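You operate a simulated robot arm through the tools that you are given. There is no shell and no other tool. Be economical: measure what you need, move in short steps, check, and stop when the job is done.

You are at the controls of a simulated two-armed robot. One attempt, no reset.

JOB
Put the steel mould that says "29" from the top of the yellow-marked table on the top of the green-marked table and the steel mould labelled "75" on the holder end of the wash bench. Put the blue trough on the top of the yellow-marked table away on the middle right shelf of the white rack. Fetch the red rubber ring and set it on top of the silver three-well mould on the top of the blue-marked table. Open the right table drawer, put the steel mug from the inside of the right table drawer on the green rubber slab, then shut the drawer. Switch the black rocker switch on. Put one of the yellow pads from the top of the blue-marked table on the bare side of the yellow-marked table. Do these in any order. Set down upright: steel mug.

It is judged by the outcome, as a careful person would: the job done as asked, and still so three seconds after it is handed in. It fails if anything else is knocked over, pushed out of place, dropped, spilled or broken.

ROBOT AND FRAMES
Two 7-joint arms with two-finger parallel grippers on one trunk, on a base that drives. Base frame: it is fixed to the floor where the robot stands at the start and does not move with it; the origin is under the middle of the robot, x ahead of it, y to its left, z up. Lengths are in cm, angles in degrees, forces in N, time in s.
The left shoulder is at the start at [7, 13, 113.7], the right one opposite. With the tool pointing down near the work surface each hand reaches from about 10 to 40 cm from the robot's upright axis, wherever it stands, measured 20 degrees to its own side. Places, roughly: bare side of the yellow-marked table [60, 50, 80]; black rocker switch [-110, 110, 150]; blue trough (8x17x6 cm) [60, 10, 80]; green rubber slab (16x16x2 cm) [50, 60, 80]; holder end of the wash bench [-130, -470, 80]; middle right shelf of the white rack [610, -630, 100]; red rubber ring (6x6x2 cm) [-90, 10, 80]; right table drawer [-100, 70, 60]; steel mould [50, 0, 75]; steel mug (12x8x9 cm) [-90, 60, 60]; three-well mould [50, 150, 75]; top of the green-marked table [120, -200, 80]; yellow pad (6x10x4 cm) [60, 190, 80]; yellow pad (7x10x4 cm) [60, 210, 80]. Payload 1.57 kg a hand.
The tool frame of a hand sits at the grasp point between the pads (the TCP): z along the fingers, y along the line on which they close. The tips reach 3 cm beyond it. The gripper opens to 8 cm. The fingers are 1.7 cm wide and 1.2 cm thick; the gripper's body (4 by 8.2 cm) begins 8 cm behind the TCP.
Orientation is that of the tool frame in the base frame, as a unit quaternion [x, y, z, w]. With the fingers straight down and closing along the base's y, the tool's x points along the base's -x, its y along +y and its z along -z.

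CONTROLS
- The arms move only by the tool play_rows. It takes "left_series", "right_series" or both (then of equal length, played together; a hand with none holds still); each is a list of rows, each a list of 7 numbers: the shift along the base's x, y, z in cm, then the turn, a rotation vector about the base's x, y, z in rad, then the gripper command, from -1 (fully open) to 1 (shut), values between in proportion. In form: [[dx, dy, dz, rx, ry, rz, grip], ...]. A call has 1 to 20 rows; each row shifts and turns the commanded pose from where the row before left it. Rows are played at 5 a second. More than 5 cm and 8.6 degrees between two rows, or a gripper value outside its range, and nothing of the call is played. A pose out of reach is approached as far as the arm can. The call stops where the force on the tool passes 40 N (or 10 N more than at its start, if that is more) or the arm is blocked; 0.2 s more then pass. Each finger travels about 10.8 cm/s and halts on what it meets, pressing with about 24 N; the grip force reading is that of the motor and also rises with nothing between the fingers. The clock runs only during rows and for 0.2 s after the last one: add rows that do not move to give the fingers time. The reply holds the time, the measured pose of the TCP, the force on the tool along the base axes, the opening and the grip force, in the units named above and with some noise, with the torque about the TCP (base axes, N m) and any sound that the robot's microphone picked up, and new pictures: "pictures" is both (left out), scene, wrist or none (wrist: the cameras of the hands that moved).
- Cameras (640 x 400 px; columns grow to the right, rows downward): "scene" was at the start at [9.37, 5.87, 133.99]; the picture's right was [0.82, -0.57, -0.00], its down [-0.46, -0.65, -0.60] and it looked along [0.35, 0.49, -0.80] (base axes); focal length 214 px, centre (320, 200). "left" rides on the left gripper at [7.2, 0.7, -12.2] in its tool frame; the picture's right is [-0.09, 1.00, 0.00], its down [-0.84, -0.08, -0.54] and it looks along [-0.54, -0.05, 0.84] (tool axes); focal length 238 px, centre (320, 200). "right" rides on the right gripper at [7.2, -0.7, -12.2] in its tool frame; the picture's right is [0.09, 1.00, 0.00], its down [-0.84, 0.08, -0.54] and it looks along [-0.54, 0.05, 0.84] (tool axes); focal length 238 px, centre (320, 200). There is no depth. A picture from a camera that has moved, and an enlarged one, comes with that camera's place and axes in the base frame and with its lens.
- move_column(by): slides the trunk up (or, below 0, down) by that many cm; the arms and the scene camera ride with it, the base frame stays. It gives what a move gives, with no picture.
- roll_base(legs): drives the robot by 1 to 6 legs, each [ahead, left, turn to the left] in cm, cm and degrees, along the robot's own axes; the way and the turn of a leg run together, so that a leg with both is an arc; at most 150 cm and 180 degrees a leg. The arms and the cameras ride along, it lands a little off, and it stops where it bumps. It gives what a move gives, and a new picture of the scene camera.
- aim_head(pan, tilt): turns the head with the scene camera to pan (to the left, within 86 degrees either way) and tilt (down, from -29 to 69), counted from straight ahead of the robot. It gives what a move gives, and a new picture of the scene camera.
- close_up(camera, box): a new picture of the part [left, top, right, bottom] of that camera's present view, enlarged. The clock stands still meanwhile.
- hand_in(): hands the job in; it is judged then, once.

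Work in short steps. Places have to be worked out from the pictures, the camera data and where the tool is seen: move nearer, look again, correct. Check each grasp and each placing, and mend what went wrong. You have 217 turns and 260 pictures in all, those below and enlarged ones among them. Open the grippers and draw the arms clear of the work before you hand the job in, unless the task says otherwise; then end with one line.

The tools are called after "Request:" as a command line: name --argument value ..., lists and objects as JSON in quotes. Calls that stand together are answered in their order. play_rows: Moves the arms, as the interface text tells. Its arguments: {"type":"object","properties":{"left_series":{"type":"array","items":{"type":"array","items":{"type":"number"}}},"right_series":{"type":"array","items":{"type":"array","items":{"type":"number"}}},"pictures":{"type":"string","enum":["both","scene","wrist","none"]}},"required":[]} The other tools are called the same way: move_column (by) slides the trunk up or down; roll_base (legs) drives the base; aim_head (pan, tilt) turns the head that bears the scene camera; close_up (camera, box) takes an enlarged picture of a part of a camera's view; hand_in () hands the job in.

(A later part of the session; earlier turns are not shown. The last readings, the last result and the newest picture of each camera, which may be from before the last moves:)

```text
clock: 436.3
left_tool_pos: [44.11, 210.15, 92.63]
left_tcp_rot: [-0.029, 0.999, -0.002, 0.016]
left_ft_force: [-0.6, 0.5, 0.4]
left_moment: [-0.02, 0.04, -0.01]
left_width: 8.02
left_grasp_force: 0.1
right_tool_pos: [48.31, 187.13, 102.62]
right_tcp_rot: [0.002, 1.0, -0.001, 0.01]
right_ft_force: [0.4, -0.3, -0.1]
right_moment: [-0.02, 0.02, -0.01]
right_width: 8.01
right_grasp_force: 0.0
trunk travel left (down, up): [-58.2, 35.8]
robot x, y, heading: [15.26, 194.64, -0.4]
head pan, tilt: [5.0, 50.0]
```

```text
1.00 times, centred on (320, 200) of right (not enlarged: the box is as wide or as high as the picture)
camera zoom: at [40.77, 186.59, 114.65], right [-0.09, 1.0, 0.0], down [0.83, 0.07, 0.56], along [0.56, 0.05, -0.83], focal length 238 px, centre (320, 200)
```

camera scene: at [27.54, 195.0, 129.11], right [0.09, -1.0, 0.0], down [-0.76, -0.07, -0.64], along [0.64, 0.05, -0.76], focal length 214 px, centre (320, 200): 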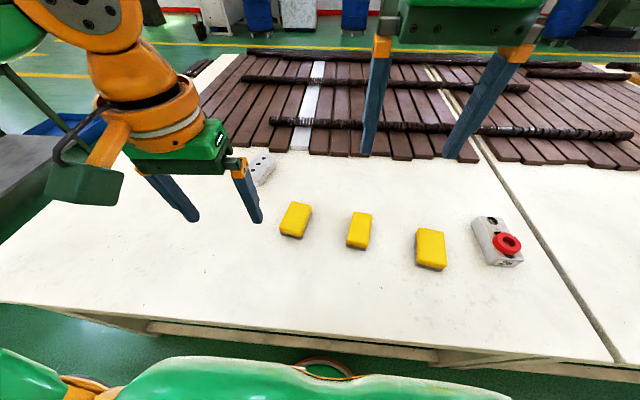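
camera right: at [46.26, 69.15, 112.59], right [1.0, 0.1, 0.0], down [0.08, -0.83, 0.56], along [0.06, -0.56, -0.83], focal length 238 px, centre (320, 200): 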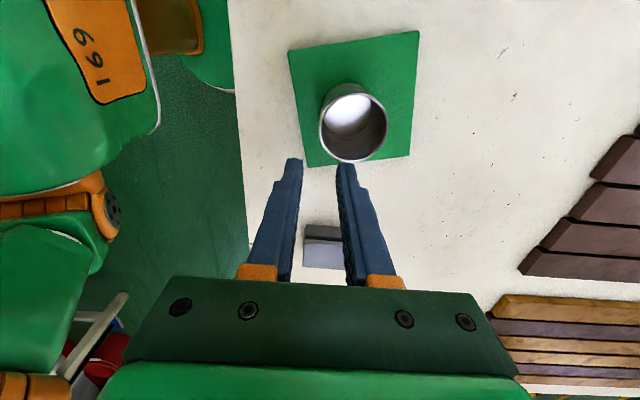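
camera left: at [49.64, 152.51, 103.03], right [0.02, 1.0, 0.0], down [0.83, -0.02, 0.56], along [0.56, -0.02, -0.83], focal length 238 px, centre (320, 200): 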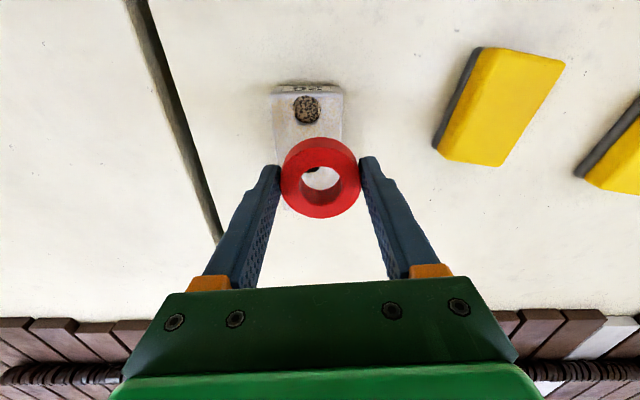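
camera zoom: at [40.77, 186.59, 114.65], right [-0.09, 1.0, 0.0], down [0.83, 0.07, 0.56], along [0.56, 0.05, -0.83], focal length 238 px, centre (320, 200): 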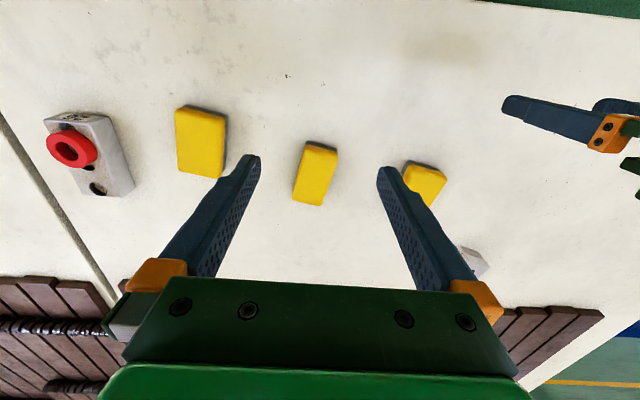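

There is a second holed mould near the far side; I check which one is the silver three-well one.

Request:
close_up --camera "scene" --box '[225, 140, 315, 200]'

Request:
close_up --camera "scene" --box '[440, 200, 540, 280]'

```text
6.67 times, centred on (270, 170) of scene
camera zoom: at [27.82, 195.0, 115.08], right [0.09, -1.0, 0.0], down [-0.76, -0.07, -0.64], along [0.64, 0.05, -0.77], focal length 1430 px, centre (653, 400)
```

zoom: 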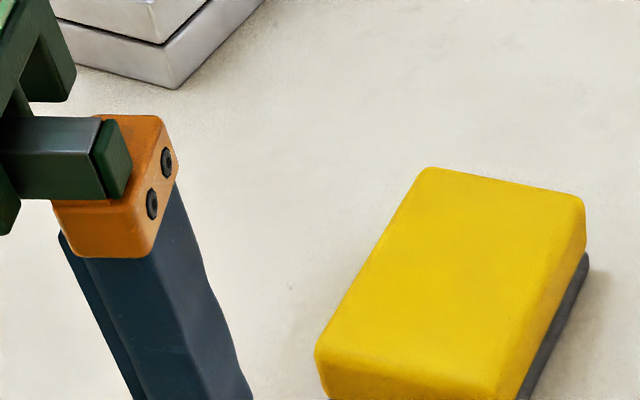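

```text
5.00 times, centred on (490, 240) of scene
camera zoom: at [27.82, 195.0, 115.08], right [0.09, -1.0, 0.0], down [-0.76, -0.07, -0.64], along [0.64, 0.05, -0.77], focal length 1072 px, centre (-530, 0)
```

zoom: 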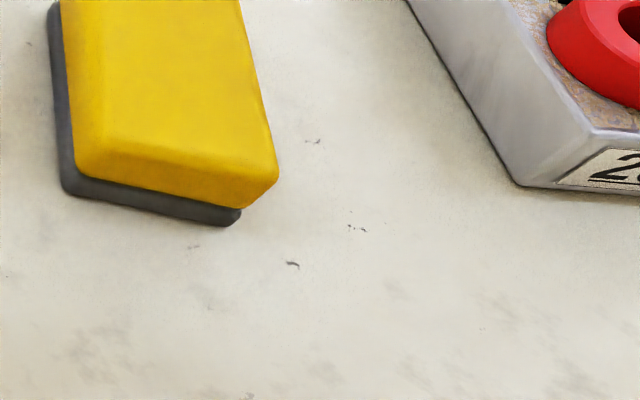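

The silver three-well mould is indeed "26". The pad's centre is (59.2, 187.4), yawed about -9.5°. I move the right hand over it and turn to match.

Request:
play_rows --right_series '[[2.5, 0, -2, 0, 0, -0.083, -1], [2.5, 0, -2, 0, 0, -0.083, -1], [3, 0.3, -2, 0, 0, 0, -1], [2.9, 0, -2, 0, 0, 0, -1], [0, 0, 0, 0, 0, 0, -1]]' --pictures "wrist"

```text
clock: 437.5
left_tool_pos: [44.14, 210.04, 92.61]
left_tcp_rot: [-0.029, 0.999, -0.002, 0.017]
left_ft_force: [-0.1, 0.3, -0.8]
left_moment: [-0.02, 0.01, -0.01]
left_width: 8.01
left_grasp_force: 0.0
right_tool_pos: [56.84, 187.78, 95.12]
right_tcp_rot: [0.086, 0.996, -0.001, 0.01]
right_ft_force: [-0.3, 0.4, -0.3]
right_moment: [0.02, -0.04, 0.02]
right_width: 8.02
right_grasp_force: 0.1
right hand out of reach, approached as far as the arm can: row 3, 4
trunk travel left (down, up): [-58.2, 35.8]
robot x, y, heading: [14.97, 194.56, 0.0]
head pan, tilt: [5.0, 50.0]
camera right: at [49.32, 188.46, 107.04], right [0.08, 1.0, 0.0], down [0.83, -0.06, 0.56], along [0.56, -0.05, -0.83], focal length 238 px, centre (320, 200)
```

right: 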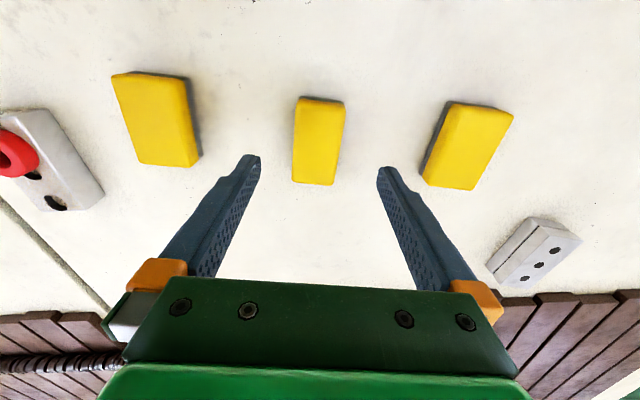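

Aligned. I creep the base 1.8 cm ahead, adjust y by -0.5 and lower the trunk 9 cm.

Request:
roll_base --legs '[[1.8, 0, 0]]'

Request:
play_rows --right_series '[[0, -0.5, 0, 0, 0, 0, -1], [0, 0, 0, 0, 0, 0, -1]]' --pictures "none"

Request:
move_column --by -9

Request:
close_up --camera "right" --box '[0, 0, 640, 400]'

```text
clock: 438.3
left_tool_pos: [45.83, 209.99, 92.6]
left_tcp_rot: [-0.028, 0.999, -0.003, 0.018]
left_ft_force: [0.1, -0.6, 0.2]
left_moment: [-0.01, 0.03, 0.02]
left_width: 8.03
left_grasp_force: 0.1
right_tool_pos: [58.36, 187.77, 95.27]
right_tcp_rot: [0.085, 0.996, -0.002, 0.011]
right_ft_force: [0.1, -0.1, 0.7]
right_moment: [0.01, -0.04, -0.01]
right_width: 8.0
right_grasp_force: 0.0
trunk travel left (down, up): [-58.2, 35.8]
robot x, y, heading: [16.84, 194.67, 0.1]
head pan, tilt: [5.0, 50.0]
camera scene: at [29.43, 194.99, 115.1], right [0.09, -1.0, 0.0], down [-0.76, -0.07, -0.64], along [0.64, 0.05, -0.76], focal length 214 px, centre (320, 200)
```

scene: 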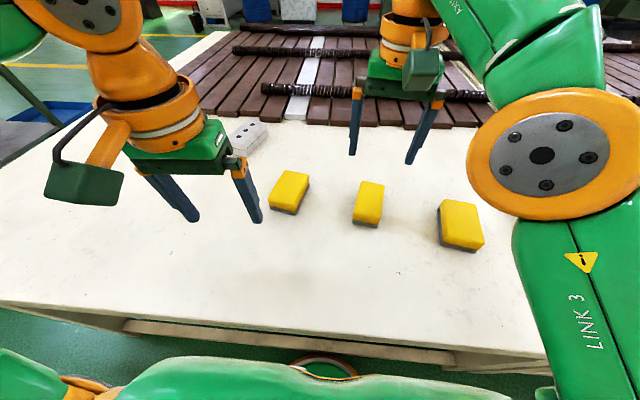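

```text
clock: 438.9
left_tool_pos: [45.97, 210.07, 92.52]
left_tcp_rot: [-0.029, 0.999, -0.003, 0.016]
left_ft_force: [0.4, -0.2, 0.3]
left_moment: [0.0, 0.0, 0.02]
left_width: 8.03
left_grasp_force: 0.0
right_tool_pos: [58.63, 187.28, 94.95]
right_tcp_rot: [0.085, 0.996, -0.002, 0.009]
right_ft_force: [-0.4, 0.2, -0.6]
right_moment: [0.0, -0.01, 0.0]
right_width: 7.99
right_grasp_force: 0.1
trunk travel left (down, up): [-58.2, 35.8]
robot x, y, heading: [16.76, 194.48, -0.2]
head pan, tilt: [5.0, 50.0]
```

```text
clock: 440.1
left_tool_pos: [45.94, 210.0, 83.61]
left_tcp_rot: [-0.029, 0.999, -0.003, 0.017]
left_ft_force: [0.3, -0.1, -0.8]
left_moment: [0.01, 0.06, -0.05]
left_width: 8.02
left_grasp_force: 0.0
right_tool_pos: [58.53, 187.18, 85.97]
right_tcp_rot: [0.086, 0.996, -0.001, 0.01]
right_ft_force: [0.5, 0.8, -0.1]
right_moment: [-0.01, 0.02, 0.03]
right_width: 7.98
right_grasp_force: 0.0
trunk travel left (down, up): [-49.2, 44.8]
robot x, y, heading: [16.99, 194.37, 0.1]
head pan, tilt: [5.0, 50.0]
```

```text
1.00 times, centred on (320, 200) of right (not enlarged: the box is as wide or as high as the picture)
camera zoom: at [51.08, 187.97, 98.01], right [0.08, 1.0, 0.0], down [0.83, -0.06, 0.56], along [0.56, -0.05, -0.83], focal length 238 px, centre (320, 200)
```

zoom: 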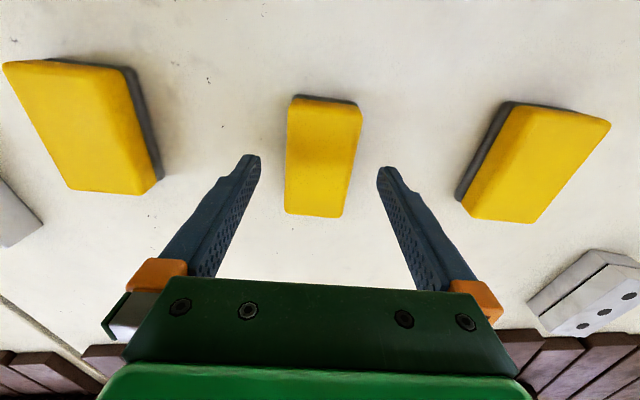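

Centred. I lower the right hand 6 cm around the pad (raising the left) and close.

Request:
play_rows --right_series '[[0, 0, -2.5, 0, 0, 0, -1], [0, 0, -2, 0, 0, 0, -1], [0, 0, -1.5, 0, 0, 0, -1], [0, 0, 0, 0, 0, 0, 0], [0, 0, 0, 0, 0, 0, 1], [0, 0, 0, 0, 0, 0, 1], [0, 0, 0, 0, 0, 0, 1]]' --left_series '[[0, 0, 3, 0, 0, 0, -1], [0, 0, 3, 0, 0, 0, -1], [0, 0, 3, 0, 0, 0, -1], [0, 0, 0, 0, 0, 0, -1], [0, 0, 0, 0, 0, 0, -1], [0, 0, 0, 0, 0, 0, -1], [0, 0, 0, 0, 0, 0, -1]]' --pictures "wrist"

```text
clock: 441.8
left_tool_pos: [45.78, 210.36, 92.27]
left_tcp_rot: [-0.029, 0.999, -0.003, 0.017]
left_ft_force: [-0.8, 0.4, 0.2]
left_moment: [0.01, 0.0, -0.03]
left_width: 8.02
left_grasp_force: 0.0
left hand out of reach, approached as far as the arm can: row 3
right_tool_pos: [58.5, 187.24, 79.87]
right_tcp_rot: [0.086, 0.996, -0.001, 0.008]
right_ft_force: [-1.1, -0.3, 0.1]
right_moment: [-0.03, 0.02, 0.01]
right_width: 5.58
right_grasp_force: 24.1
trunk travel left (down, up): [-49.2, 44.8]
robot x, y, heading: [16.82, 194.71, -0.1]
head pan, tilt: [5.0, 50.0]
camera right: at [51.03, 187.94, 92.0], right [0.08, 1.0, 0.0], down [0.83, -0.06, 0.56], along [0.56, -0.05, -0.83], focal length 238 px, centre (320, 200)
camera left: at [38.16, 210.71, 104.16], right [0.03, 1.0, 0.0], down [0.82, -0.03, 0.57], along [0.57, -0.02, -0.82], focal length 238 px, centre (320, 200)
```

right: 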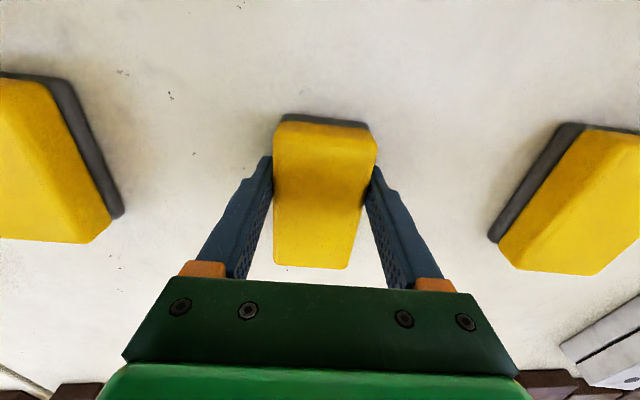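
left: 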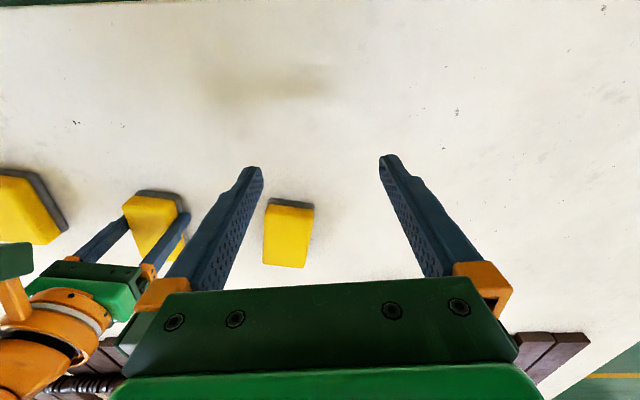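

The pad is gripped (5.6 cm). I lift with the trunk, back off, and drive right to the bare part of the yellow-marked table.

Request:
move_column --by 16

Request:
roll_base --legs '[[-15, 0, 0], [0, -102, 0], [14, 0, 0]]'

Request:
close_up --camera "right" --box '[0, 0, 640, 400]'

```text
clock: 443.6
left_tool_pos: [45.71, 210.42, 108.19]
left_tcp_rot: [-0.029, 0.999, -0.003, 0.017]
left_ft_force: [0.4, -1.2, -0.3]
left_moment: [0.0, 0.01, 0.02]
left_width: 8.0
left_grasp_force: 0.0
right_tool_pos: [58.49, 187.18, 95.98]
right_tcp_rot: [0.085, 0.996, -0.001, 0.008]
right_ft_force: [-0.2, -0.2, -0.4]
right_moment: [-0.01, 0.02, -0.01]
right_width: 5.55
right_grasp_force: 24.1
trunk travel left (down, up): [-65.2, 28.8]
robot x, y, heading: [16.69, 194.57, -0.1]
head pan, tilt: [5.0, 50.0]
```

```text
clock: 450.7
left_tool_pos: [44.17, 108.55, 108.25]
left_tcp_rot: [-0.027, 0.999, -0.002, 0.018]
left_ft_force: [-0.5, -0.1, 0.2]
left_moment: [-0.03, -0.01, 0.01]
left_width: 8.0
left_grasp_force: 0.0
right_tool_pos: [56.69, 85.36, 96.04]
right_tcp_rot: [0.088, 0.996, -0.002, 0.01]
right_ft_force: [-0.3, 0.5, -1.5]
right_moment: [-0.02, 0.03, 0.0]
right_width: 5.56
right_grasp_force: 24.0
trunk travel left (down, up): [-65.2, 28.8]
robot x, y, heading: [15.05, 92.58, -0.5]
head pan, tilt: [5.0, 50.0]
camera scene: at [27.88, 93.22, 122.09], right [0.08, -1.0, 0.0], down [-0.76, -0.06, -0.64], along [0.64, 0.05, -0.77], focal length 214 px, centre (320, 200)
```

scene: 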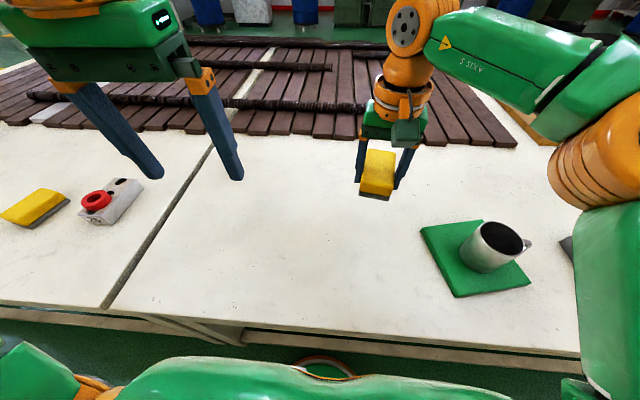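

```text
1.00 times, centred on (320, 200) of right (not enlarged: the box is as wide or as high as the picture)
camera zoom: at [49.22, 86.03, 108.07], right [0.09, 1.0, 0.0], down [0.83, -0.07, 0.56], along [0.56, -0.05, -0.83], focal length 238 px, centre (320, 200)
```

zoom: 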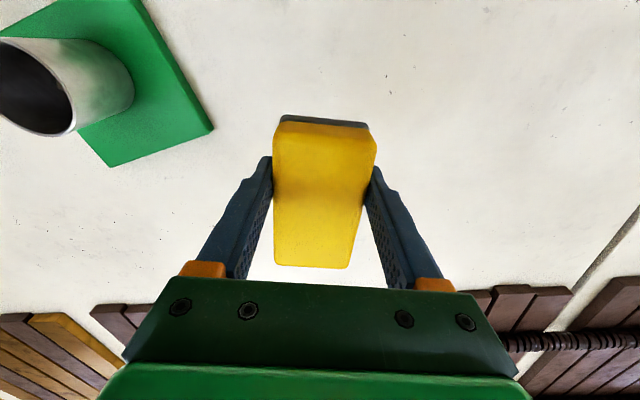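

The table below is clear. I lower the pad with the trunk.

Request:
move_column --by -15.2

Request:
move_column --by -0.8

```text
clock: 452.5
left_tool_pos: [44.37, 108.57, 92.93]
left_tcp_rot: [-0.026, 1.0, -0.003, 0.018]
left_ft_force: [-0.1, 0.1, 1.0]
left_moment: [0.0, 0.0, 0.0]
left_width: 7.99
left_grasp_force: 0.0
right_tool_pos: [56.75, 85.31, 80.71]
right_tcp_rot: [0.089, 0.996, -0.001, 0.009]
right_ft_force: [-0.1, 0.1, -0.9]
right_moment: [-0.02, 0.01, -0.02]
right_width: 5.56
right_grasp_force: 23.9
trunk travel left (down, up): [-50.0, 44.0]
robot x, y, heading: [15.23, 92.99, -0.4]
head pan, tilt: [5.0, 50.0]
```

```text
clock: 453.1
left_tool_pos: [44.31, 108.47, 92.15]
left_tcp_rot: [-0.026, 1.0, -0.003, 0.017]
left_ft_force: [0.2, -0.8, 0.0]
left_moment: [-0.02, -0.05, 0.03]
left_width: 7.99
left_grasp_force: 0.1
right_tool_pos: [56.69, 85.29, 80.03]
right_tcp_rot: [0.089, 0.996, -0.001, 0.008]
right_ft_force: [-0.2, 0.8, -0.7]
right_moment: [-0.01, 0.02, -0.02]
right_width: 5.57
right_grasp_force: 24.2
trunk travel left (down, up): [-49.2, 44.8]
robot x, y, heading: [15.13, 93.23, -0.3]
head pan, tilt: [5.0, 50.0]
```

Request:
move_column --by -0.3

Request:
play_rows --right_series '[[0, 0, 0, 0, 0, 0, 0], [0, 0, 0, 0, 0, 0, -1], [0, 0, 0, 0, 0, 0, -1], [0, 0, 3, 0, 0, 0, -1], [0, 0, 4, 0, 0, 0, -1], [0, 0, 4, 0, 0, 0, -1]]' --pictures "both"

```text
clock: 453.6
left_tool_pos: [44.0, 108.48, 91.97]
left_tcp_rot: [-0.027, 0.999, -0.004, 0.019]
left_ft_force: [0.4, 0.1, 0.7]
left_moment: [0.05, 0.02, 0.01]
left_width: 8.03
left_grasp_force: 0.1
right_tool_pos: [56.78, 85.24, 79.94]
right_tcp_rot: [0.089, 0.996, 0.0, 0.013]
right_ft_force: [12.1, -2.2, 30.0]
right_moment: [-0.02, 0.35, -0.08]
right_width: 5.58
right_grasp_force: 23.9
trunk travel left (down, up): [-48.9, 45.1]
robot x, y, heading: [15.31, 92.79, -0.5]
head pan, tilt: [5.0, 50.0]
```

```text
clock: 455.0
left_tool_pos: [44.3, 108.44, 91.8]
left_tcp_rot: [-0.026, 1.0, -0.003, 0.017]
left_ft_force: [-0.4, -0.6, -0.6]
left_moment: [-0.02, -0.04, -0.01]
left_width: 8.01
left_grasp_force: 0.0
right_tool_pos: [55.62, 85.42, 87.2]
right_tcp_rot: [0.088, 0.996, -0.002, 0.009]
right_ft_force: [-0.2, -0.6, -0.6]
right_moment: [-0.01, 0.02, -0.01]
right_width: 8.01
right_grasp_force: 0.2
right hand out of reach, approached as far as the arm can: row 5, 6
trunk travel left (down, up): [-48.9, 45.1]
robot x, y, heading: [14.84, 92.89, -0.6]
head pan, tilt: [5.0, 50.0]
camera scene: at [27.98, 93.19, 105.78], right [0.08, -1.0, 0.0], down [-0.76, -0.06, -0.64], along [0.64, 0.05, -0.77], focal length 214 px, centre (320, 200)
camera right: at [48.22, 86.1, 99.28], right [0.08, 1.0, 0.0], down [0.83, -0.07, 0.56], along [0.56, -0.05, -0.83], focal length 238 px, centre (320, 200)
```

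scene: 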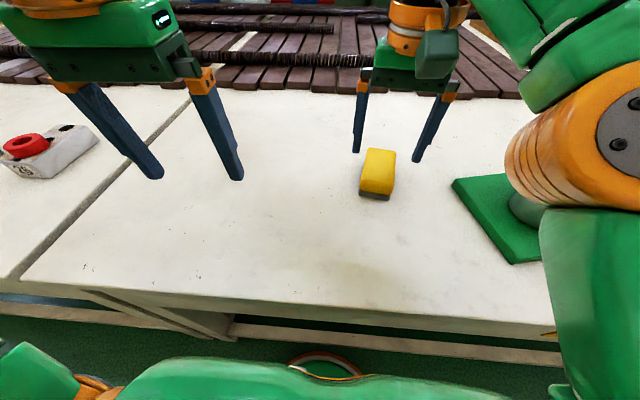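
right: 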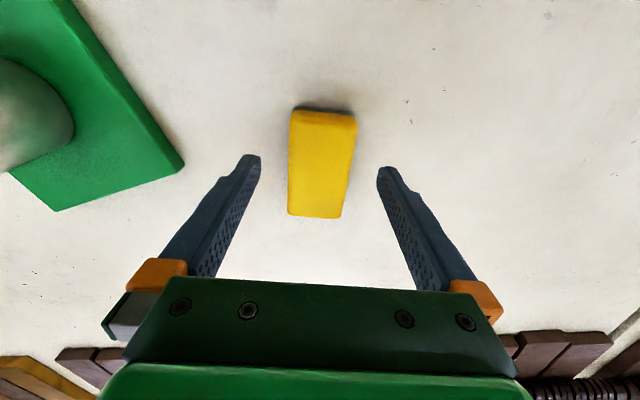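

The pad is placed. The right elbow is near the mug, so I raise the trunk straight up first, then back off and check the mug.

Request:
move_column --by 24

Request:
roll_base --legs '[[-28, 0, 0]]'

Request:
aim_head --pan -15 --tilt 45

```text
clock: 457.5
left_tool_pos: [44.38, 108.53, 115.84]
left_tcp_rot: [-0.026, 1.0, -0.004, 0.018]
left_ft_force: [0.9, -1.4, 0.0]
left_moment: [0.0, -0.01, -0.01]
left_width: 7.98
left_grasp_force: 0.0
right_tool_pos: [55.8, 85.32, 111.18]
right_tcp_rot: [0.089, 0.996, -0.002, 0.009]
right_ft_force: [0.5, 0.2, -0.3]
right_moment: [0.0, -0.01, -0.03]
right_width: 7.99
right_grasp_force: 0.0
trunk travel left (down, up): [-72.9, 21.1]
robot x, y, heading: [15.56, 92.72, -0.7]
head pan, tilt: [5.0, 50.0]
```

```text
clock: 459.4
left_tool_pos: [16.75, 108.8, 115.88]
left_tcp_rot: [-0.03, 0.999, -0.003, 0.016]
left_ft_force: [-0.5, -0.6, 0.4]
left_moment: [-0.01, 0.02, -0.02]
left_width: 7.99
left_grasp_force: 0.0
right_tool_pos: [28.64, 85.74, 111.11]
right_tcp_rot: [0.085, 0.996, -0.001, 0.009]
right_ft_force: [0.4, -0.7, -0.2]
right_moment: [0.02, 0.0, 0.01]
right_width: 8.01
right_grasp_force: 0.1
trunk travel left (down, up): [-72.9, 21.1]
robot x, y, heading: [-12.41, 92.57, -0.2]
head pan, tilt: [5.0, 50.0]
camera scene: at [0.78, 93.43, 129.75], right [0.09, -1.0, 0.0], down [-0.76, -0.07, -0.64], along [0.64, 0.06, -0.77], focal length 214 px, centre (320, 200)
```

scene: 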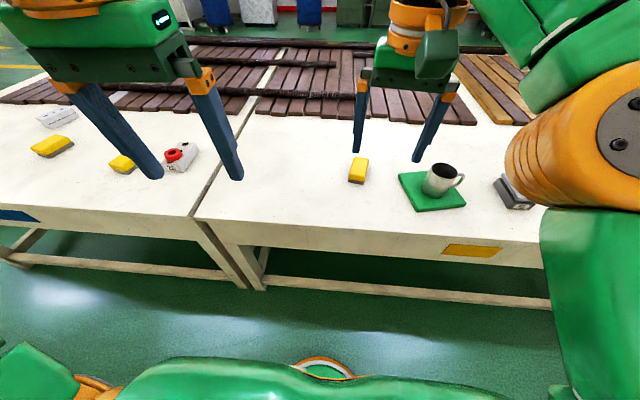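

```text
clock: 460.2
left_tool_pos: [16.73, 108.87, 116.03]
left_tcp_rot: [-0.03, 0.999, -0.003, 0.018]
left_ft_force: [0.4, -0.8, 0.2]
left_moment: [-0.02, 0.06, 0.03]
left_width: 8.03
left_grasp_force: 0.0
right_tool_pos: [28.31, 85.89, 111.28]
right_tcp_rot: [0.085, 0.996, -0.002, 0.01]
right_ft_force: [-0.2, -0.3, 0.3]
right_moment: [-0.03, 0.04, 0.0]
right_width: 8.0
right_grasp_force: 0.0
trunk travel left (down, up): [-72.9, 21.1]
robot x, y, heading: [-12.07, 92.95, -0.1]
head pan, tilt: [-15.0, 45.0]
camera scene: at [0.72, 90.66, 130.47], right [-0.26, -0.97, 0.0], down [-0.68, 0.18, -0.71], along [0.68, -0.18, -0.71], focal length 214 px, centre (320, 200)
```

scene: 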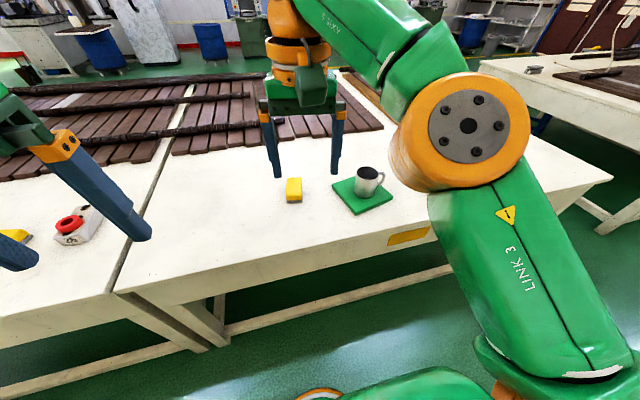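

All is in order there. Last is the rocker switch: I raise the trunk, turn to the drawer table and square up near the lamp.

Request:
move_column --by 15

Request:
roll_base --legs '[[0, 0, 180], [0, -7, 0], [15, 0, 0]]'

Request:
play_rows --right_series '[[-0.5, 0, 1, 0, 0, 0.085, 1], [-0.5, 0, 1, 0, 0, 0.085, 1], [-0.5, 0, 0, 0, 0.1428, 0, 1], [-0.5, 0, 0, 0, 0.1428, 0, 1], [-0.5, 0, 0, 0, 0.1428, 0, 1], [-0.5, 0, 0, 0, 0.1428, 0, 1], [-0.5, 0, 0, 0, 0.1428, 0, 1], [-0.5, 0, 0, 0, 0.1428, 0, 1], [-0.5, 0, 0, 0, 0.1428, 0, 1], [-0.5, 0, 0, 0, 0.1428, 0, 1], [-0.5, 0, 0, 0, 0.1428, 0, 1], [-0.5, 0, 0, 0, 0.1428, 0, 1], [-0.5, 0, 0, 0, 0.1428, 0, 1], [0, 0, 0, 0, 0, 0, 1]]' --pictures "wrist"

```text
clock: 462.0
left_tool_pos: [16.84, 108.94, 130.91]
left_tcp_rot: [-0.03, 0.999, -0.004, 0.017]
left_ft_force: [0.3, -0.4, -0.2]
left_moment: [0.02, -0.01, -0.03]
left_width: 8.0
left_grasp_force: 0.1
right_tool_pos: [28.45, 85.95, 126.2]
right_tcp_rot: [0.085, 0.996, -0.001, 0.009]
right_ft_force: [-0.3, 0.6, 1.0]
right_moment: [-0.03, 0.03, -0.01]
right_width: 8.01
right_grasp_force: 0.1
trunk travel left (down, up): [-87.9, 6.1]
robot x, y, heading: [-12.27, 93.27, -0.1]
head pan, tilt: [-15.0, 45.0]
```

```text
clock: 471.3
left_tool_pos: [-55.57, 85.15, 130.96]
left_tcp_rot: [1.0, 0.019, -0.02, -0.003]
left_ft_force: [0.6, -0.7, 0.1]
left_moment: [-0.01, 0.04, 0.01]
left_width: 8.02
left_grasp_force: 0.1
right_tool_pos: [-66.94, 108.44, 126.4]
right_tcp_rot: [0.995, -0.094, -0.011, -0.001]
right_ft_force: [0.0, -0.1, 0.4]
right_moment: [-0.03, 0.02, -0.01]
right_width: 8.0
right_grasp_force: 0.1
trunk travel left (down, up): [-87.9, 6.1]
robot x, y, heading: [-27.04, 100.37, 179.0]
head pan, tilt: [-15.0, 45.0]
camera scene: at [-39.09, 102.65, 145.51], right [0.28, 0.96, 0.0], down [0.68, -0.2, -0.71], along [-0.68, 0.2, -0.71], focal length 214 px, centre (320, 200)
```

scene: 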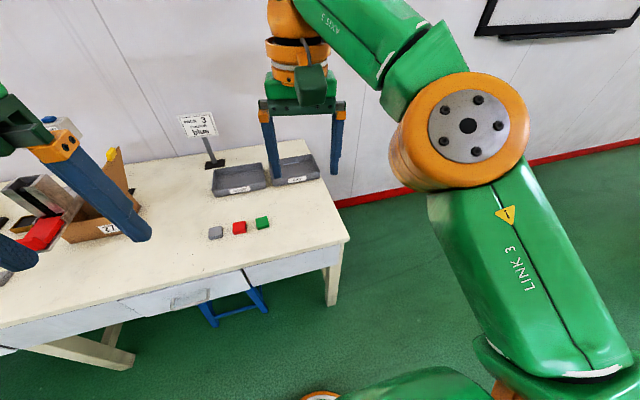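

```text
clock: 474.3
left_tool_pos: [-55.99, 84.92, 130.9]
left_tcp_rot: [1.0, 0.02, -0.018, -0.004]
left_ft_force: [0.2, 0.4, 0.6]
left_moment: [0.0, 0.0, -0.03]
left_width: 8.0
left_grasp_force: 0.1
right_tool_pos: [-72.28, 107.23, 124.82]
right_tcp_rot: [-0.699, 0.038, 0.713, -0.037]
right_ft_force: [-0.4, -0.9, 0.0]
right_moment: [0.01, 0.02, -0.01]
right_width: 0.0
right_grasp_force: 21.1
right hand out of reach, approached as far as the arm can: row 1, 2
trunk travel left (down, up): [-87.9, 6.1]
robot x, y, heading: [-27.08, 100.19, 178.5]
head pan, tilt: [-15.0, 45.0]
camera right: at [-60.34, 107.19, 117.23], right [0.0, -1.0, 0.01], down [0.56, 0.01, 0.83], along [-0.83, 0.01, 0.56], focal length 238 px, centre (320, 200)
```

right: 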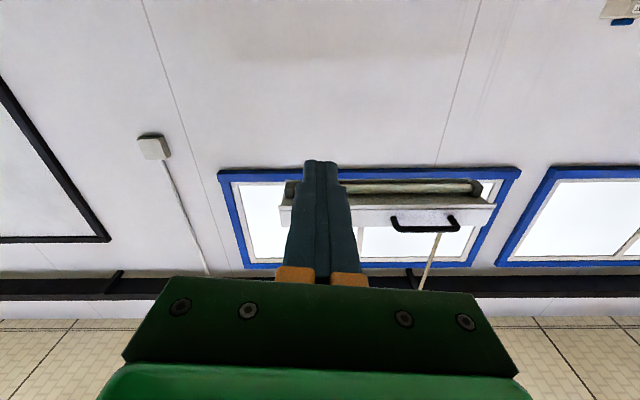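

The tool points at the wall. I look with the head camera at the switch to fix its position.

Request:
aim_head --pan -8 --tilt 0

Request:
close_up --camera "scene" --box '[200, 100, 440, 250]'

```text
clock: 475.4
left_tool_pos: [-56.07, 85.0, 130.94]
left_tcp_rot: [1.0, 0.02, -0.017, -0.003]
left_ft_force: [0.3, 0.4, -0.2]
left_moment: [0.01, 0.0, -0.04]
left_width: 8.05
left_grasp_force: 0.0
right_tool_pos: [-72.3, 107.15, 124.72]
right_tcp_rot: [-0.699, 0.038, 0.713, -0.038]
right_ft_force: [-0.3, -0.1, 0.7]
right_moment: [0.0, -0.02, -0.01]
right_width: 0.04
right_grasp_force: 21.1
trunk travel left (down, up): [-87.9, 6.1]
robot x, y, heading: [-27.16, 100.38, 179.0]
head pan, tilt: [-8.0, 0.0]
camera scene: at [-40.65, 101.63, 152.55], right [0.16, 0.99, 0.0], down [0.0, 0.0, -1.0], along [-0.99, 0.16, 0.0], focal length 214 px, centre (320, 200)
```

scene: 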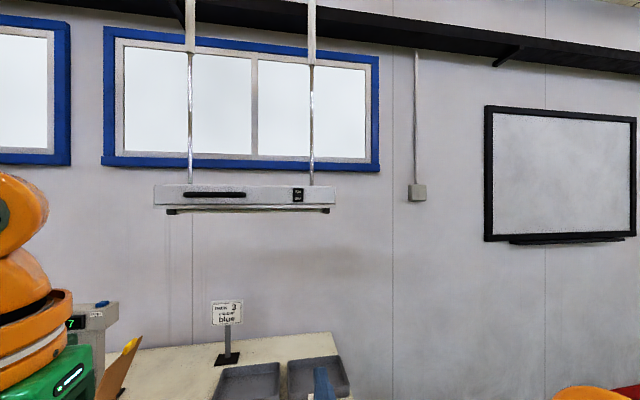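

```text
2.67 times, centred on (320, 175) of scene
camera zoom: at [-40.65, 101.63, 152.55], right [0.16, 0.99, 0.0], down [0.0, 0.0, -1.0], along [-0.99, 0.16, 0.0], focal length 572 px, centre (320, 267)
```

zoom: 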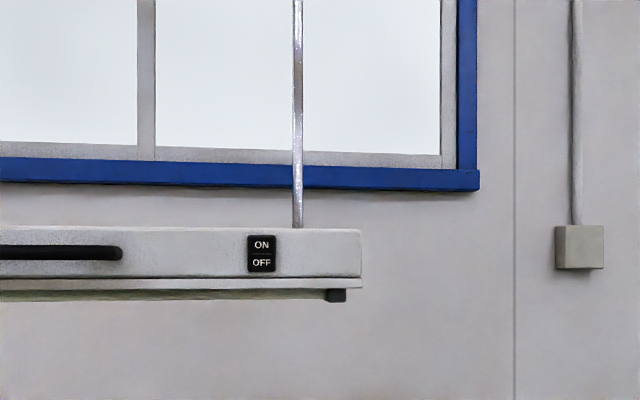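

The ON half of the switch is at about (-105, 105.3, 155.2). I raise the trunk and lift the right hand to that height.

Request:
move_column --by 6

Request:
play_rows --right_series '[[0, -0.3, 3, 0.053, 0, 0, 1], [0, -0.3, 3, 0.053, 0, 0, 1], [0, -0.3, 3, 0, 0, 0, 1], [0, -0.3, 3, 0, 0, 0, 1], [0, -0.3, 3, 0, 0, 0, 1], [0, -0.3, 3, 0, 0, 0, 1], [0, 0, 3, 0, 0, 0, 1], [0, 0, 3.5, 0, 0, 0, 1], [0, 0, 0, 0, 0, 0, 1]]' --pictures "both"

```text
clock: 476.4
left_tool_pos: [-56.1, 84.98, 136.92]
left_tcp_rot: [1.0, 0.02, -0.017, -0.003]
left_ft_force: [-0.5, -0.1, 0.7]
left_moment: [0.01, -0.04, 0.02]
left_width: 8.01
left_grasp_force: 0.0
right_tool_pos: [-72.4, 107.3, 130.73]
right_tcp_rot: [-0.7, 0.038, 0.713, -0.036]
right_ft_force: [0.0, 0.0, 0.9]
right_moment: [-0.01, -0.02, -0.02]
right_width: 0.0
right_grasp_force: 21.4
trunk travel left (down, up): [-93.9, 0.1]
robot x, y, heading: [-26.56, 100.33, 178.9]
head pan, tilt: [-8.0, 0.0]
```

```text
clock: 478.4
left_tool_pos: [-56.08, 85.06, 136.92]
left_tcp_rot: [1.0, 0.02, -0.018, -0.004]
left_ft_force: [-0.2, -0.1, 0.0]
left_moment: [-0.03, 0.01, -0.03]
left_width: 8.01
left_grasp_force: 0.1
right_tool_pos: [-72.44, 105.64, 155.38]
right_tcp_rot: [-0.701, -0.001, 0.714, 0.0]
right_ft_force: [1.0, 0.5, 0.6]
right_moment: [-0.04, -0.01, -0.01]
right_width: 0.01
right_grasp_force: 21.7
trunk travel left (down, up): [-93.9, 0.1]
robot x, y, heading: [-26.93, 100.54, 178.9]
head pan, tilt: [-8.0, 0.0]
camera scene: at [-40.63, 101.63, 158.56], right [0.16, 0.99, 0.0], down [0.0, 0.0, -1.0], along [-0.99, 0.16, 0.0], focal length 214 px, centre (320, 200)
camera right: at [-60.41, 106.39, 147.9], right [0.0, -1.0, -0.09], down [0.56, -0.08, 0.83], along [-0.83, -0.05, 0.56], focal length 238 px, centre (320, 200)
```

scene: 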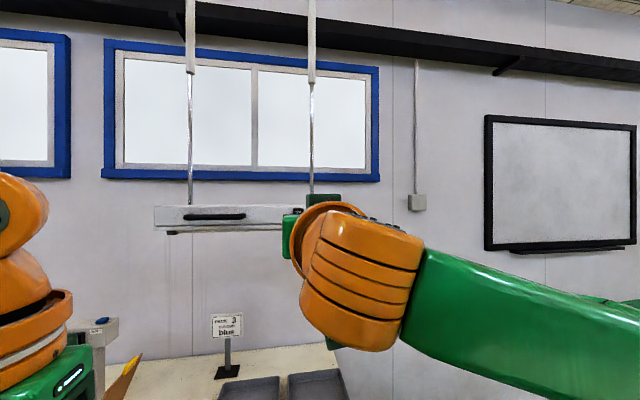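
right: 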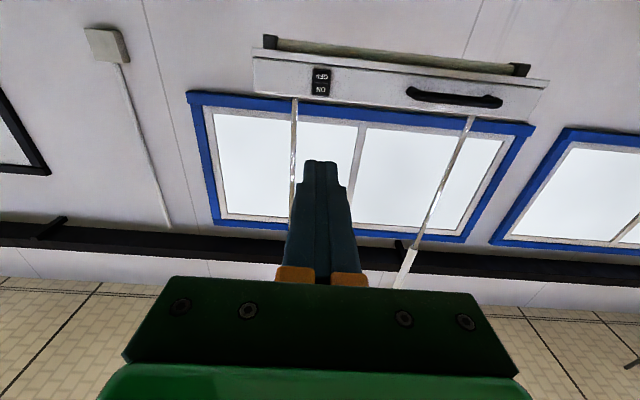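

The wrist view confirms ON at (≈-105, 105.8, 155.2), level with the fingertips. I drive 25 cm toward it and check.

Request:
roll_base --legs '[[25, 0, 0]]'

Request:
close_up --camera "right" --box '[160, 0, 480, 200]'

```text
clock: 480.2
left_tool_pos: [-80.63, 85.48, 136.93]
left_tcp_rot: [1.0, 0.018, -0.019, -0.003]
left_ft_force: [0.2, 0.0, 0.0]
left_moment: [0.05, 0.06, -0.03]
left_width: 7.98
left_grasp_force: 0.0
right_tool_pos: [-96.81, 106.16, 155.5]
right_tcp_rot: [-0.699, 0.0, 0.715, 0.001]
right_ft_force: [0.0, -0.1, 0.8]
right_moment: [-0.04, 0.0, -0.01]
right_width: 0.0
right_grasp_force: 21.4
trunk travel left (down, up): [-93.9, 0.1]
robot x, y, heading: [-51.74, 100.85, 178.8]
head pan, tilt: [-8.0, 0.0]
camera scene: at [-65.13, 102.15, 158.62], right [0.16, 0.99, 0.0], down [0.0, 0.0, -1.0], along [-0.99, 0.16, 0.0], focal length 214 px, centre (320, 200)
```

scene: 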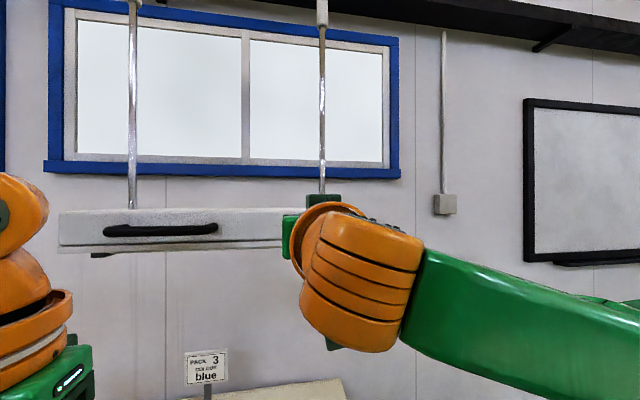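

```text
2.00 times, centred on (320, 100) of right
camera zoom: at [-84.94, 106.92, 148.01], right [0.0, -1.0, -0.09], down [0.56, -0.08, 0.82], along [-0.83, -0.05, 0.56], focal length 477 px, centre (320, 400)
```

zoom: 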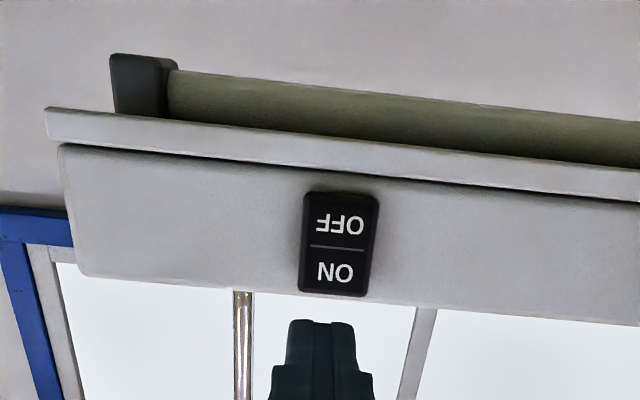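

Tip needs -0.45 in y and -0.35 in z. Then I advance slowly to press ON.

Request:
play_rows --right_series '[[0, -0.45, -0.35, 0, 0, 0, 1], [-1.5, 0, 0, 0, 0, 0, 1], [-1.5, 0, 0, 0, 0, 0, 1], [-0.6, 0, 0, 0, 0, 0, 1], [0, 0, 0, 0, 0, 0, 1]]' --pictures "wrist"

```text
clock: 481.4
left_tool_pos: [-81.09, 85.49, 136.92]
left_tcp_rot: [1.0, 0.019, -0.018, -0.003]
left_ft_force: [-0.4, 0.2, -0.2]
left_moment: [0.03, 0.03, 0.01]
left_width: 8.0
left_grasp_force: 0.1
right_tool_pos: [-101.0, 105.72, 155.0]
right_tcp_rot: [-0.7, 0.001, 0.714, 0.002]
right_ft_force: [-0.6, 0.0, 0.5]
right_moment: [0.02, 0.02, -0.01]
right_width: 0.02
right_grasp_force: 20.9
trunk travel left (down, up): [-93.9, 0.1]
robot x, y, heading: [-51.94, 100.87, 178.8]
head pan, tilt: [-8.0, 0.0]
camera right: at [-89.05, 106.52, 147.52], right [0.0, -1.0, -0.09], down [0.56, -0.08, 0.83], along [-0.83, -0.05, 0.56], focal length 238 px, centre (320, 200)
```

right: 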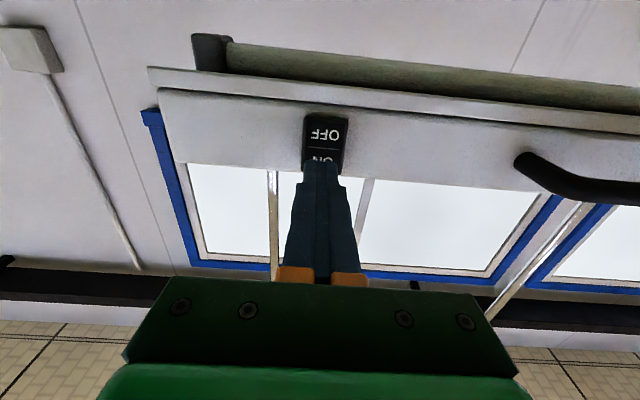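

The tip is over the ON half, slightly short. I press in small steps.

Request:
play_rows --right_series '[[-0.4, 0, 0, 0, 0, 0, 1], [-0.4, 0, 0, 0, 0, 0, 1], [-0.4, 0, 0, 0, 0, 0, 1], [-0.4, 0, 0, 0, 0, 0, 1], [-0.4, 0, 0, 0, 0, 0, 1]]' --pictures "wrist"

```text
clock: 482.6
left_tool_pos: [-80.53, 85.61, 136.92]
left_tcp_rot: [1.0, 0.019, -0.02, -0.003]
left_ft_force: [0.9, -0.4, -0.2]
left_moment: [-0.02, -0.01, 0.02]
left_width: 8.01
left_grasp_force: 0.0
right_tool_pos: [-102.41, 105.77, 155.19]
right_tcp_rot: [-0.699, -0.001, 0.715, 0.0]
right_ft_force: [8.8, 0.1, -2.7]
right_moment: [0.02, -0.16, 0.01]
right_width: 0.0
right_grasp_force: 21.2
trunk travel left (down, up): [-93.9, 0.1]
robot x, y, heading: [-52.0, 100.83, 179.0]
head pan, tilt: [-8.0, 0.0]
heard: click
camera right: at [-90.41, 106.5, 147.61], right [0.0, -1.0, -0.09], down [0.56, -0.08, 0.82], along [-0.83, -0.05, 0.56], focal length 238 px, centre (320, 200)
```

right: 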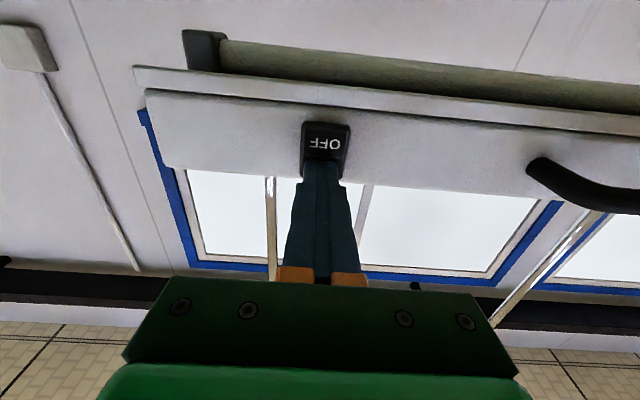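

A click was heard. I withdraw and check that the switch stays on ON.

Request:
play_rows --right_series '[[2, 0, 0, 0, 0, 0, 1], [3, 0, 0, 0, 0, 0, 1], [3, 0, 0, 0, 0, 0, 1]]' --pictures "none"

Request:
roll_base --legs '[[-25, 0, 0]]'

Request:
close_up --camera "right" --box '[240, 20, 560, 200]'

```text
clock: 483.4
left_tool_pos: [-80.79, 85.71, 137.07]
left_tcp_rot: [1.0, 0.019, -0.019, -0.003]
left_ft_force: [0.2, 0.4, 0.1]
left_moment: [-0.04, 0.03, 0.02]
left_width: 8.01
left_grasp_force: 0.1
right_tool_pos: [-94.67, 105.84, 154.91]
right_tcp_rot: [-0.699, 0.0, 0.715, 0.002]
right_ft_force: [0.4, -1.1, -0.7]
right_moment: [-0.02, -0.01, 0.03]
right_width: 0.02
right_grasp_force: 21.1
trunk travel left (down, up): [-93.9, 0.1]
robot x, y, heading: [-52.05, 100.81, 178.8]
head pan, tilt: [-8.0, 0.0]
```

```text
clock: 485.3
left_tool_pos: [-56.72, 84.88, 136.73]
left_tcp_rot: [1.0, 0.022, -0.015, -0.002]
left_ft_force: [-0.7, 0.0, 0.5]
left_moment: [0.03, -0.03, 0.0]
left_width: 7.99
left_grasp_force: 0.1
right_tool_pos: [-71.0, 105.14, 154.59]
right_tcp_rot: [-0.702, -0.002, 0.712, -0.001]
right_ft_force: [-1.2, 1.2, -0.2]
right_moment: [0.01, 0.04, -0.02]
right_width: 0.0
right_grasp_force: 21.3
trunk travel left (down, up): [-93.9, 0.1]
robot x, y, heading: [-27.43, 100.43, 179.1]
head pan, tilt: [-8.0, 0.0]
camera scene: at [-41.53, 101.63, 158.5], right [0.15, 0.99, 0.0], down [0.0, 0.0, -1.0], along [-0.99, 0.15, 0.0], focal length 214 px, centre (320, 200)
```

scene: 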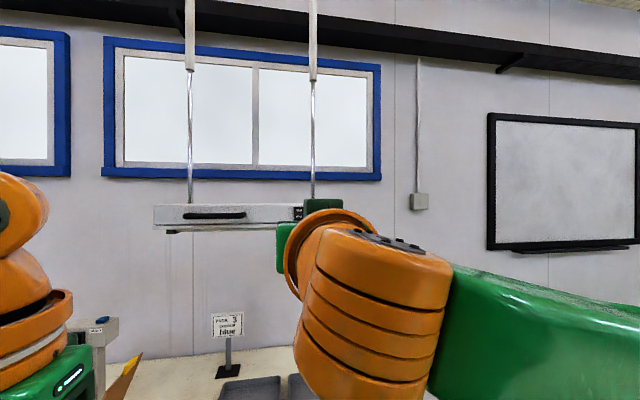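

```text
2.00 times, centred on (400, 110) of right
camera zoom: at [-58.9, 105.87, 147.23], right [0.0, -1.0, -0.09], down [0.55, -0.08, 0.83], along [-0.83, -0.05, 0.55], focal length 477 px, centre (160, 380)
```

zoom: 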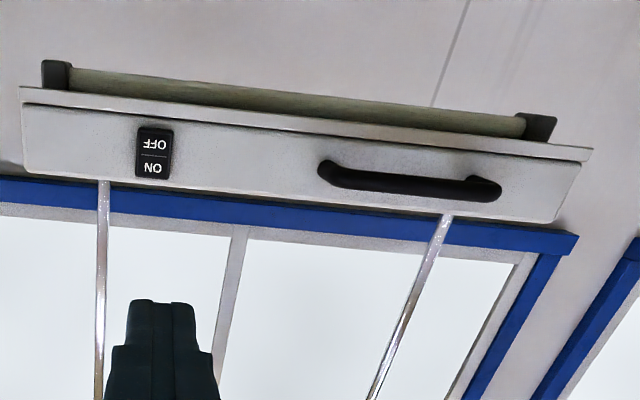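

I zoom closer to compare the rocker's position.

Request:
close_up --camera "right" --box '[290, 70, 350, 120]'

```text
8.00 times, centred on (320, 95) of right
camera zoom: at [-58.9, 105.87, 147.23], right [0.0, -1.0, -0.09], down [0.55, -0.08, 0.83], along [-0.83, -0.05, 0.55], focal length 1907 px, centre (320, 1040)
```

zoom: 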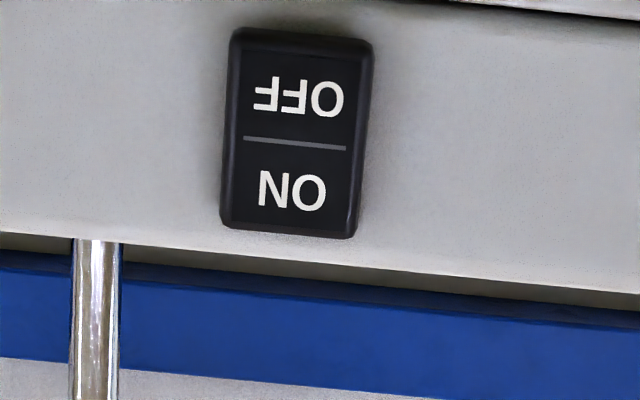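

Request:
close_up --camera "scene" --box '[260, 185, 340, 235]'

```text
8.00 times, centred on (300, 210) of scene
camera zoom: at [-41.53, 101.63, 158.5], right [0.15, 0.99, 0.0], down [0.0, 0.0, -1.0], along [-0.99, 0.15, 0.0], focal length 1716 px, centre (480, 120)
```

zoom: 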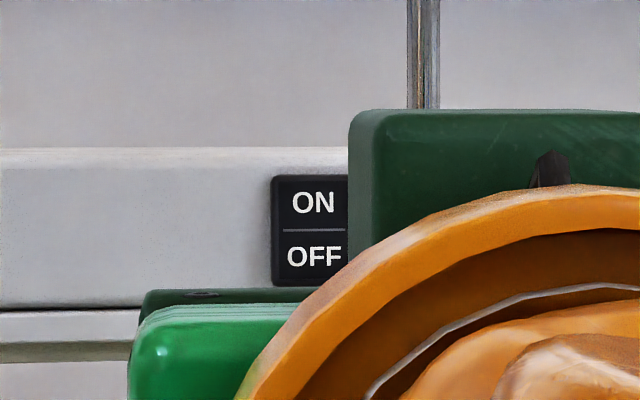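

Inconclusive from the front; I look from the side to see the rocker's tilt.

Request:
roll_base --legs '[[-5, 0, 0], [0, -70, 0]]'

Request:
aim_head --pan 47 --tilt 0

Request:
close_up --camera "scene" --box '[280, 170, 360, 230]'

```text
clock: 489.7
left_tool_pos: [-50.23, 155.28, 136.86]
left_tcp_rot: [1.0, 0.025, -0.017, -0.004]
left_ft_force: [0.1, 0.2, 0.0]
left_moment: [0.01, -0.03, -0.05]
left_width: 7.98
left_grasp_force: 0.0
right_tool_pos: [-64.47, 175.28, 154.75]
right_tcp_rot: [-0.7, -0.005, 0.714, -0.002]
right_ft_force: [-0.2, 0.4, 0.1]
right_moment: [0.02, -0.02, -0.02]
right_width: 0.0
right_grasp_force: 21.0
trunk travel left (down, up): [-93.9, 0.1]
robot x, y, heading: [-21.0, 170.94, 179.2]
head pan, tilt: [-8.0, 0.0]
camera scene: at [-35.03, 172.0, 158.56], right [0.15, 0.99, 0.0], down [0.0, 0.0, -1.0], along [-0.99, 0.15, 0.0], focal length 214 px, centre (320, 200)
```

scene: 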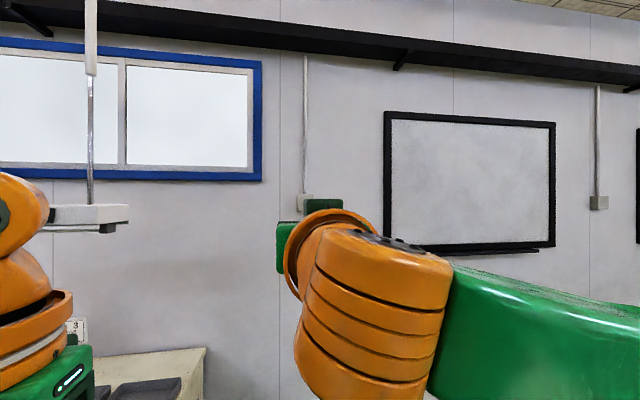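

```text
clock: 490.9
left_tool_pos: [-50.26, 155.44, 137.01]
left_tcp_rot: [0.999, 0.026, -0.017, -0.003]
left_ft_force: [0.6, 0.2, 0.4]
left_moment: [0.03, -0.01, 0.01]
left_width: 8.0
left_grasp_force: 0.1
right_tool_pos: [-64.37, 175.51, 154.74]
right_tcp_rot: [-0.701, -0.003, 0.714, -0.002]
right_ft_force: [-0.4, 1.3, -0.4]
right_moment: [-0.01, 0.01, -0.01]
right_width: 0.0
right_grasp_force: 21.2
trunk travel left (down, up): [-93.9, 0.1]
robot x, y, heading: [-20.96, 171.13, 179.3]
head pan, tilt: [47.0, 0.0]
camera scene: at [-32.32, 164.38, 158.56], right [-0.72, 0.69, 0.0], down [0.0, 0.0, -1.0], along [-0.69, -0.72, 0.0], focal length 214 px, centre (320, 200)
```

scene: 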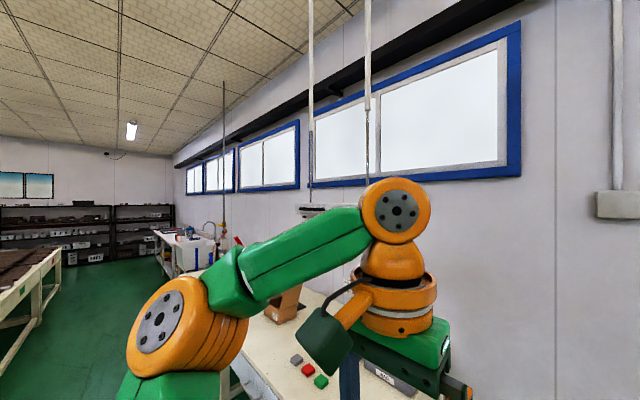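

```text
6.67 times, centred on (320, 200) of scene
camera zoom: at [-32.32, 164.38, 158.56], right [-0.72, 0.69, 0.0], down [0.0, 0.0, -1.0], along [-0.69, -0.72, 0.0], focal length 1430 px, centre (320, 200)
```

zoom: 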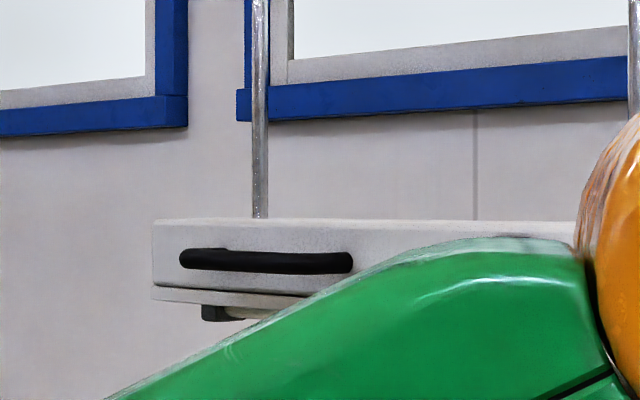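

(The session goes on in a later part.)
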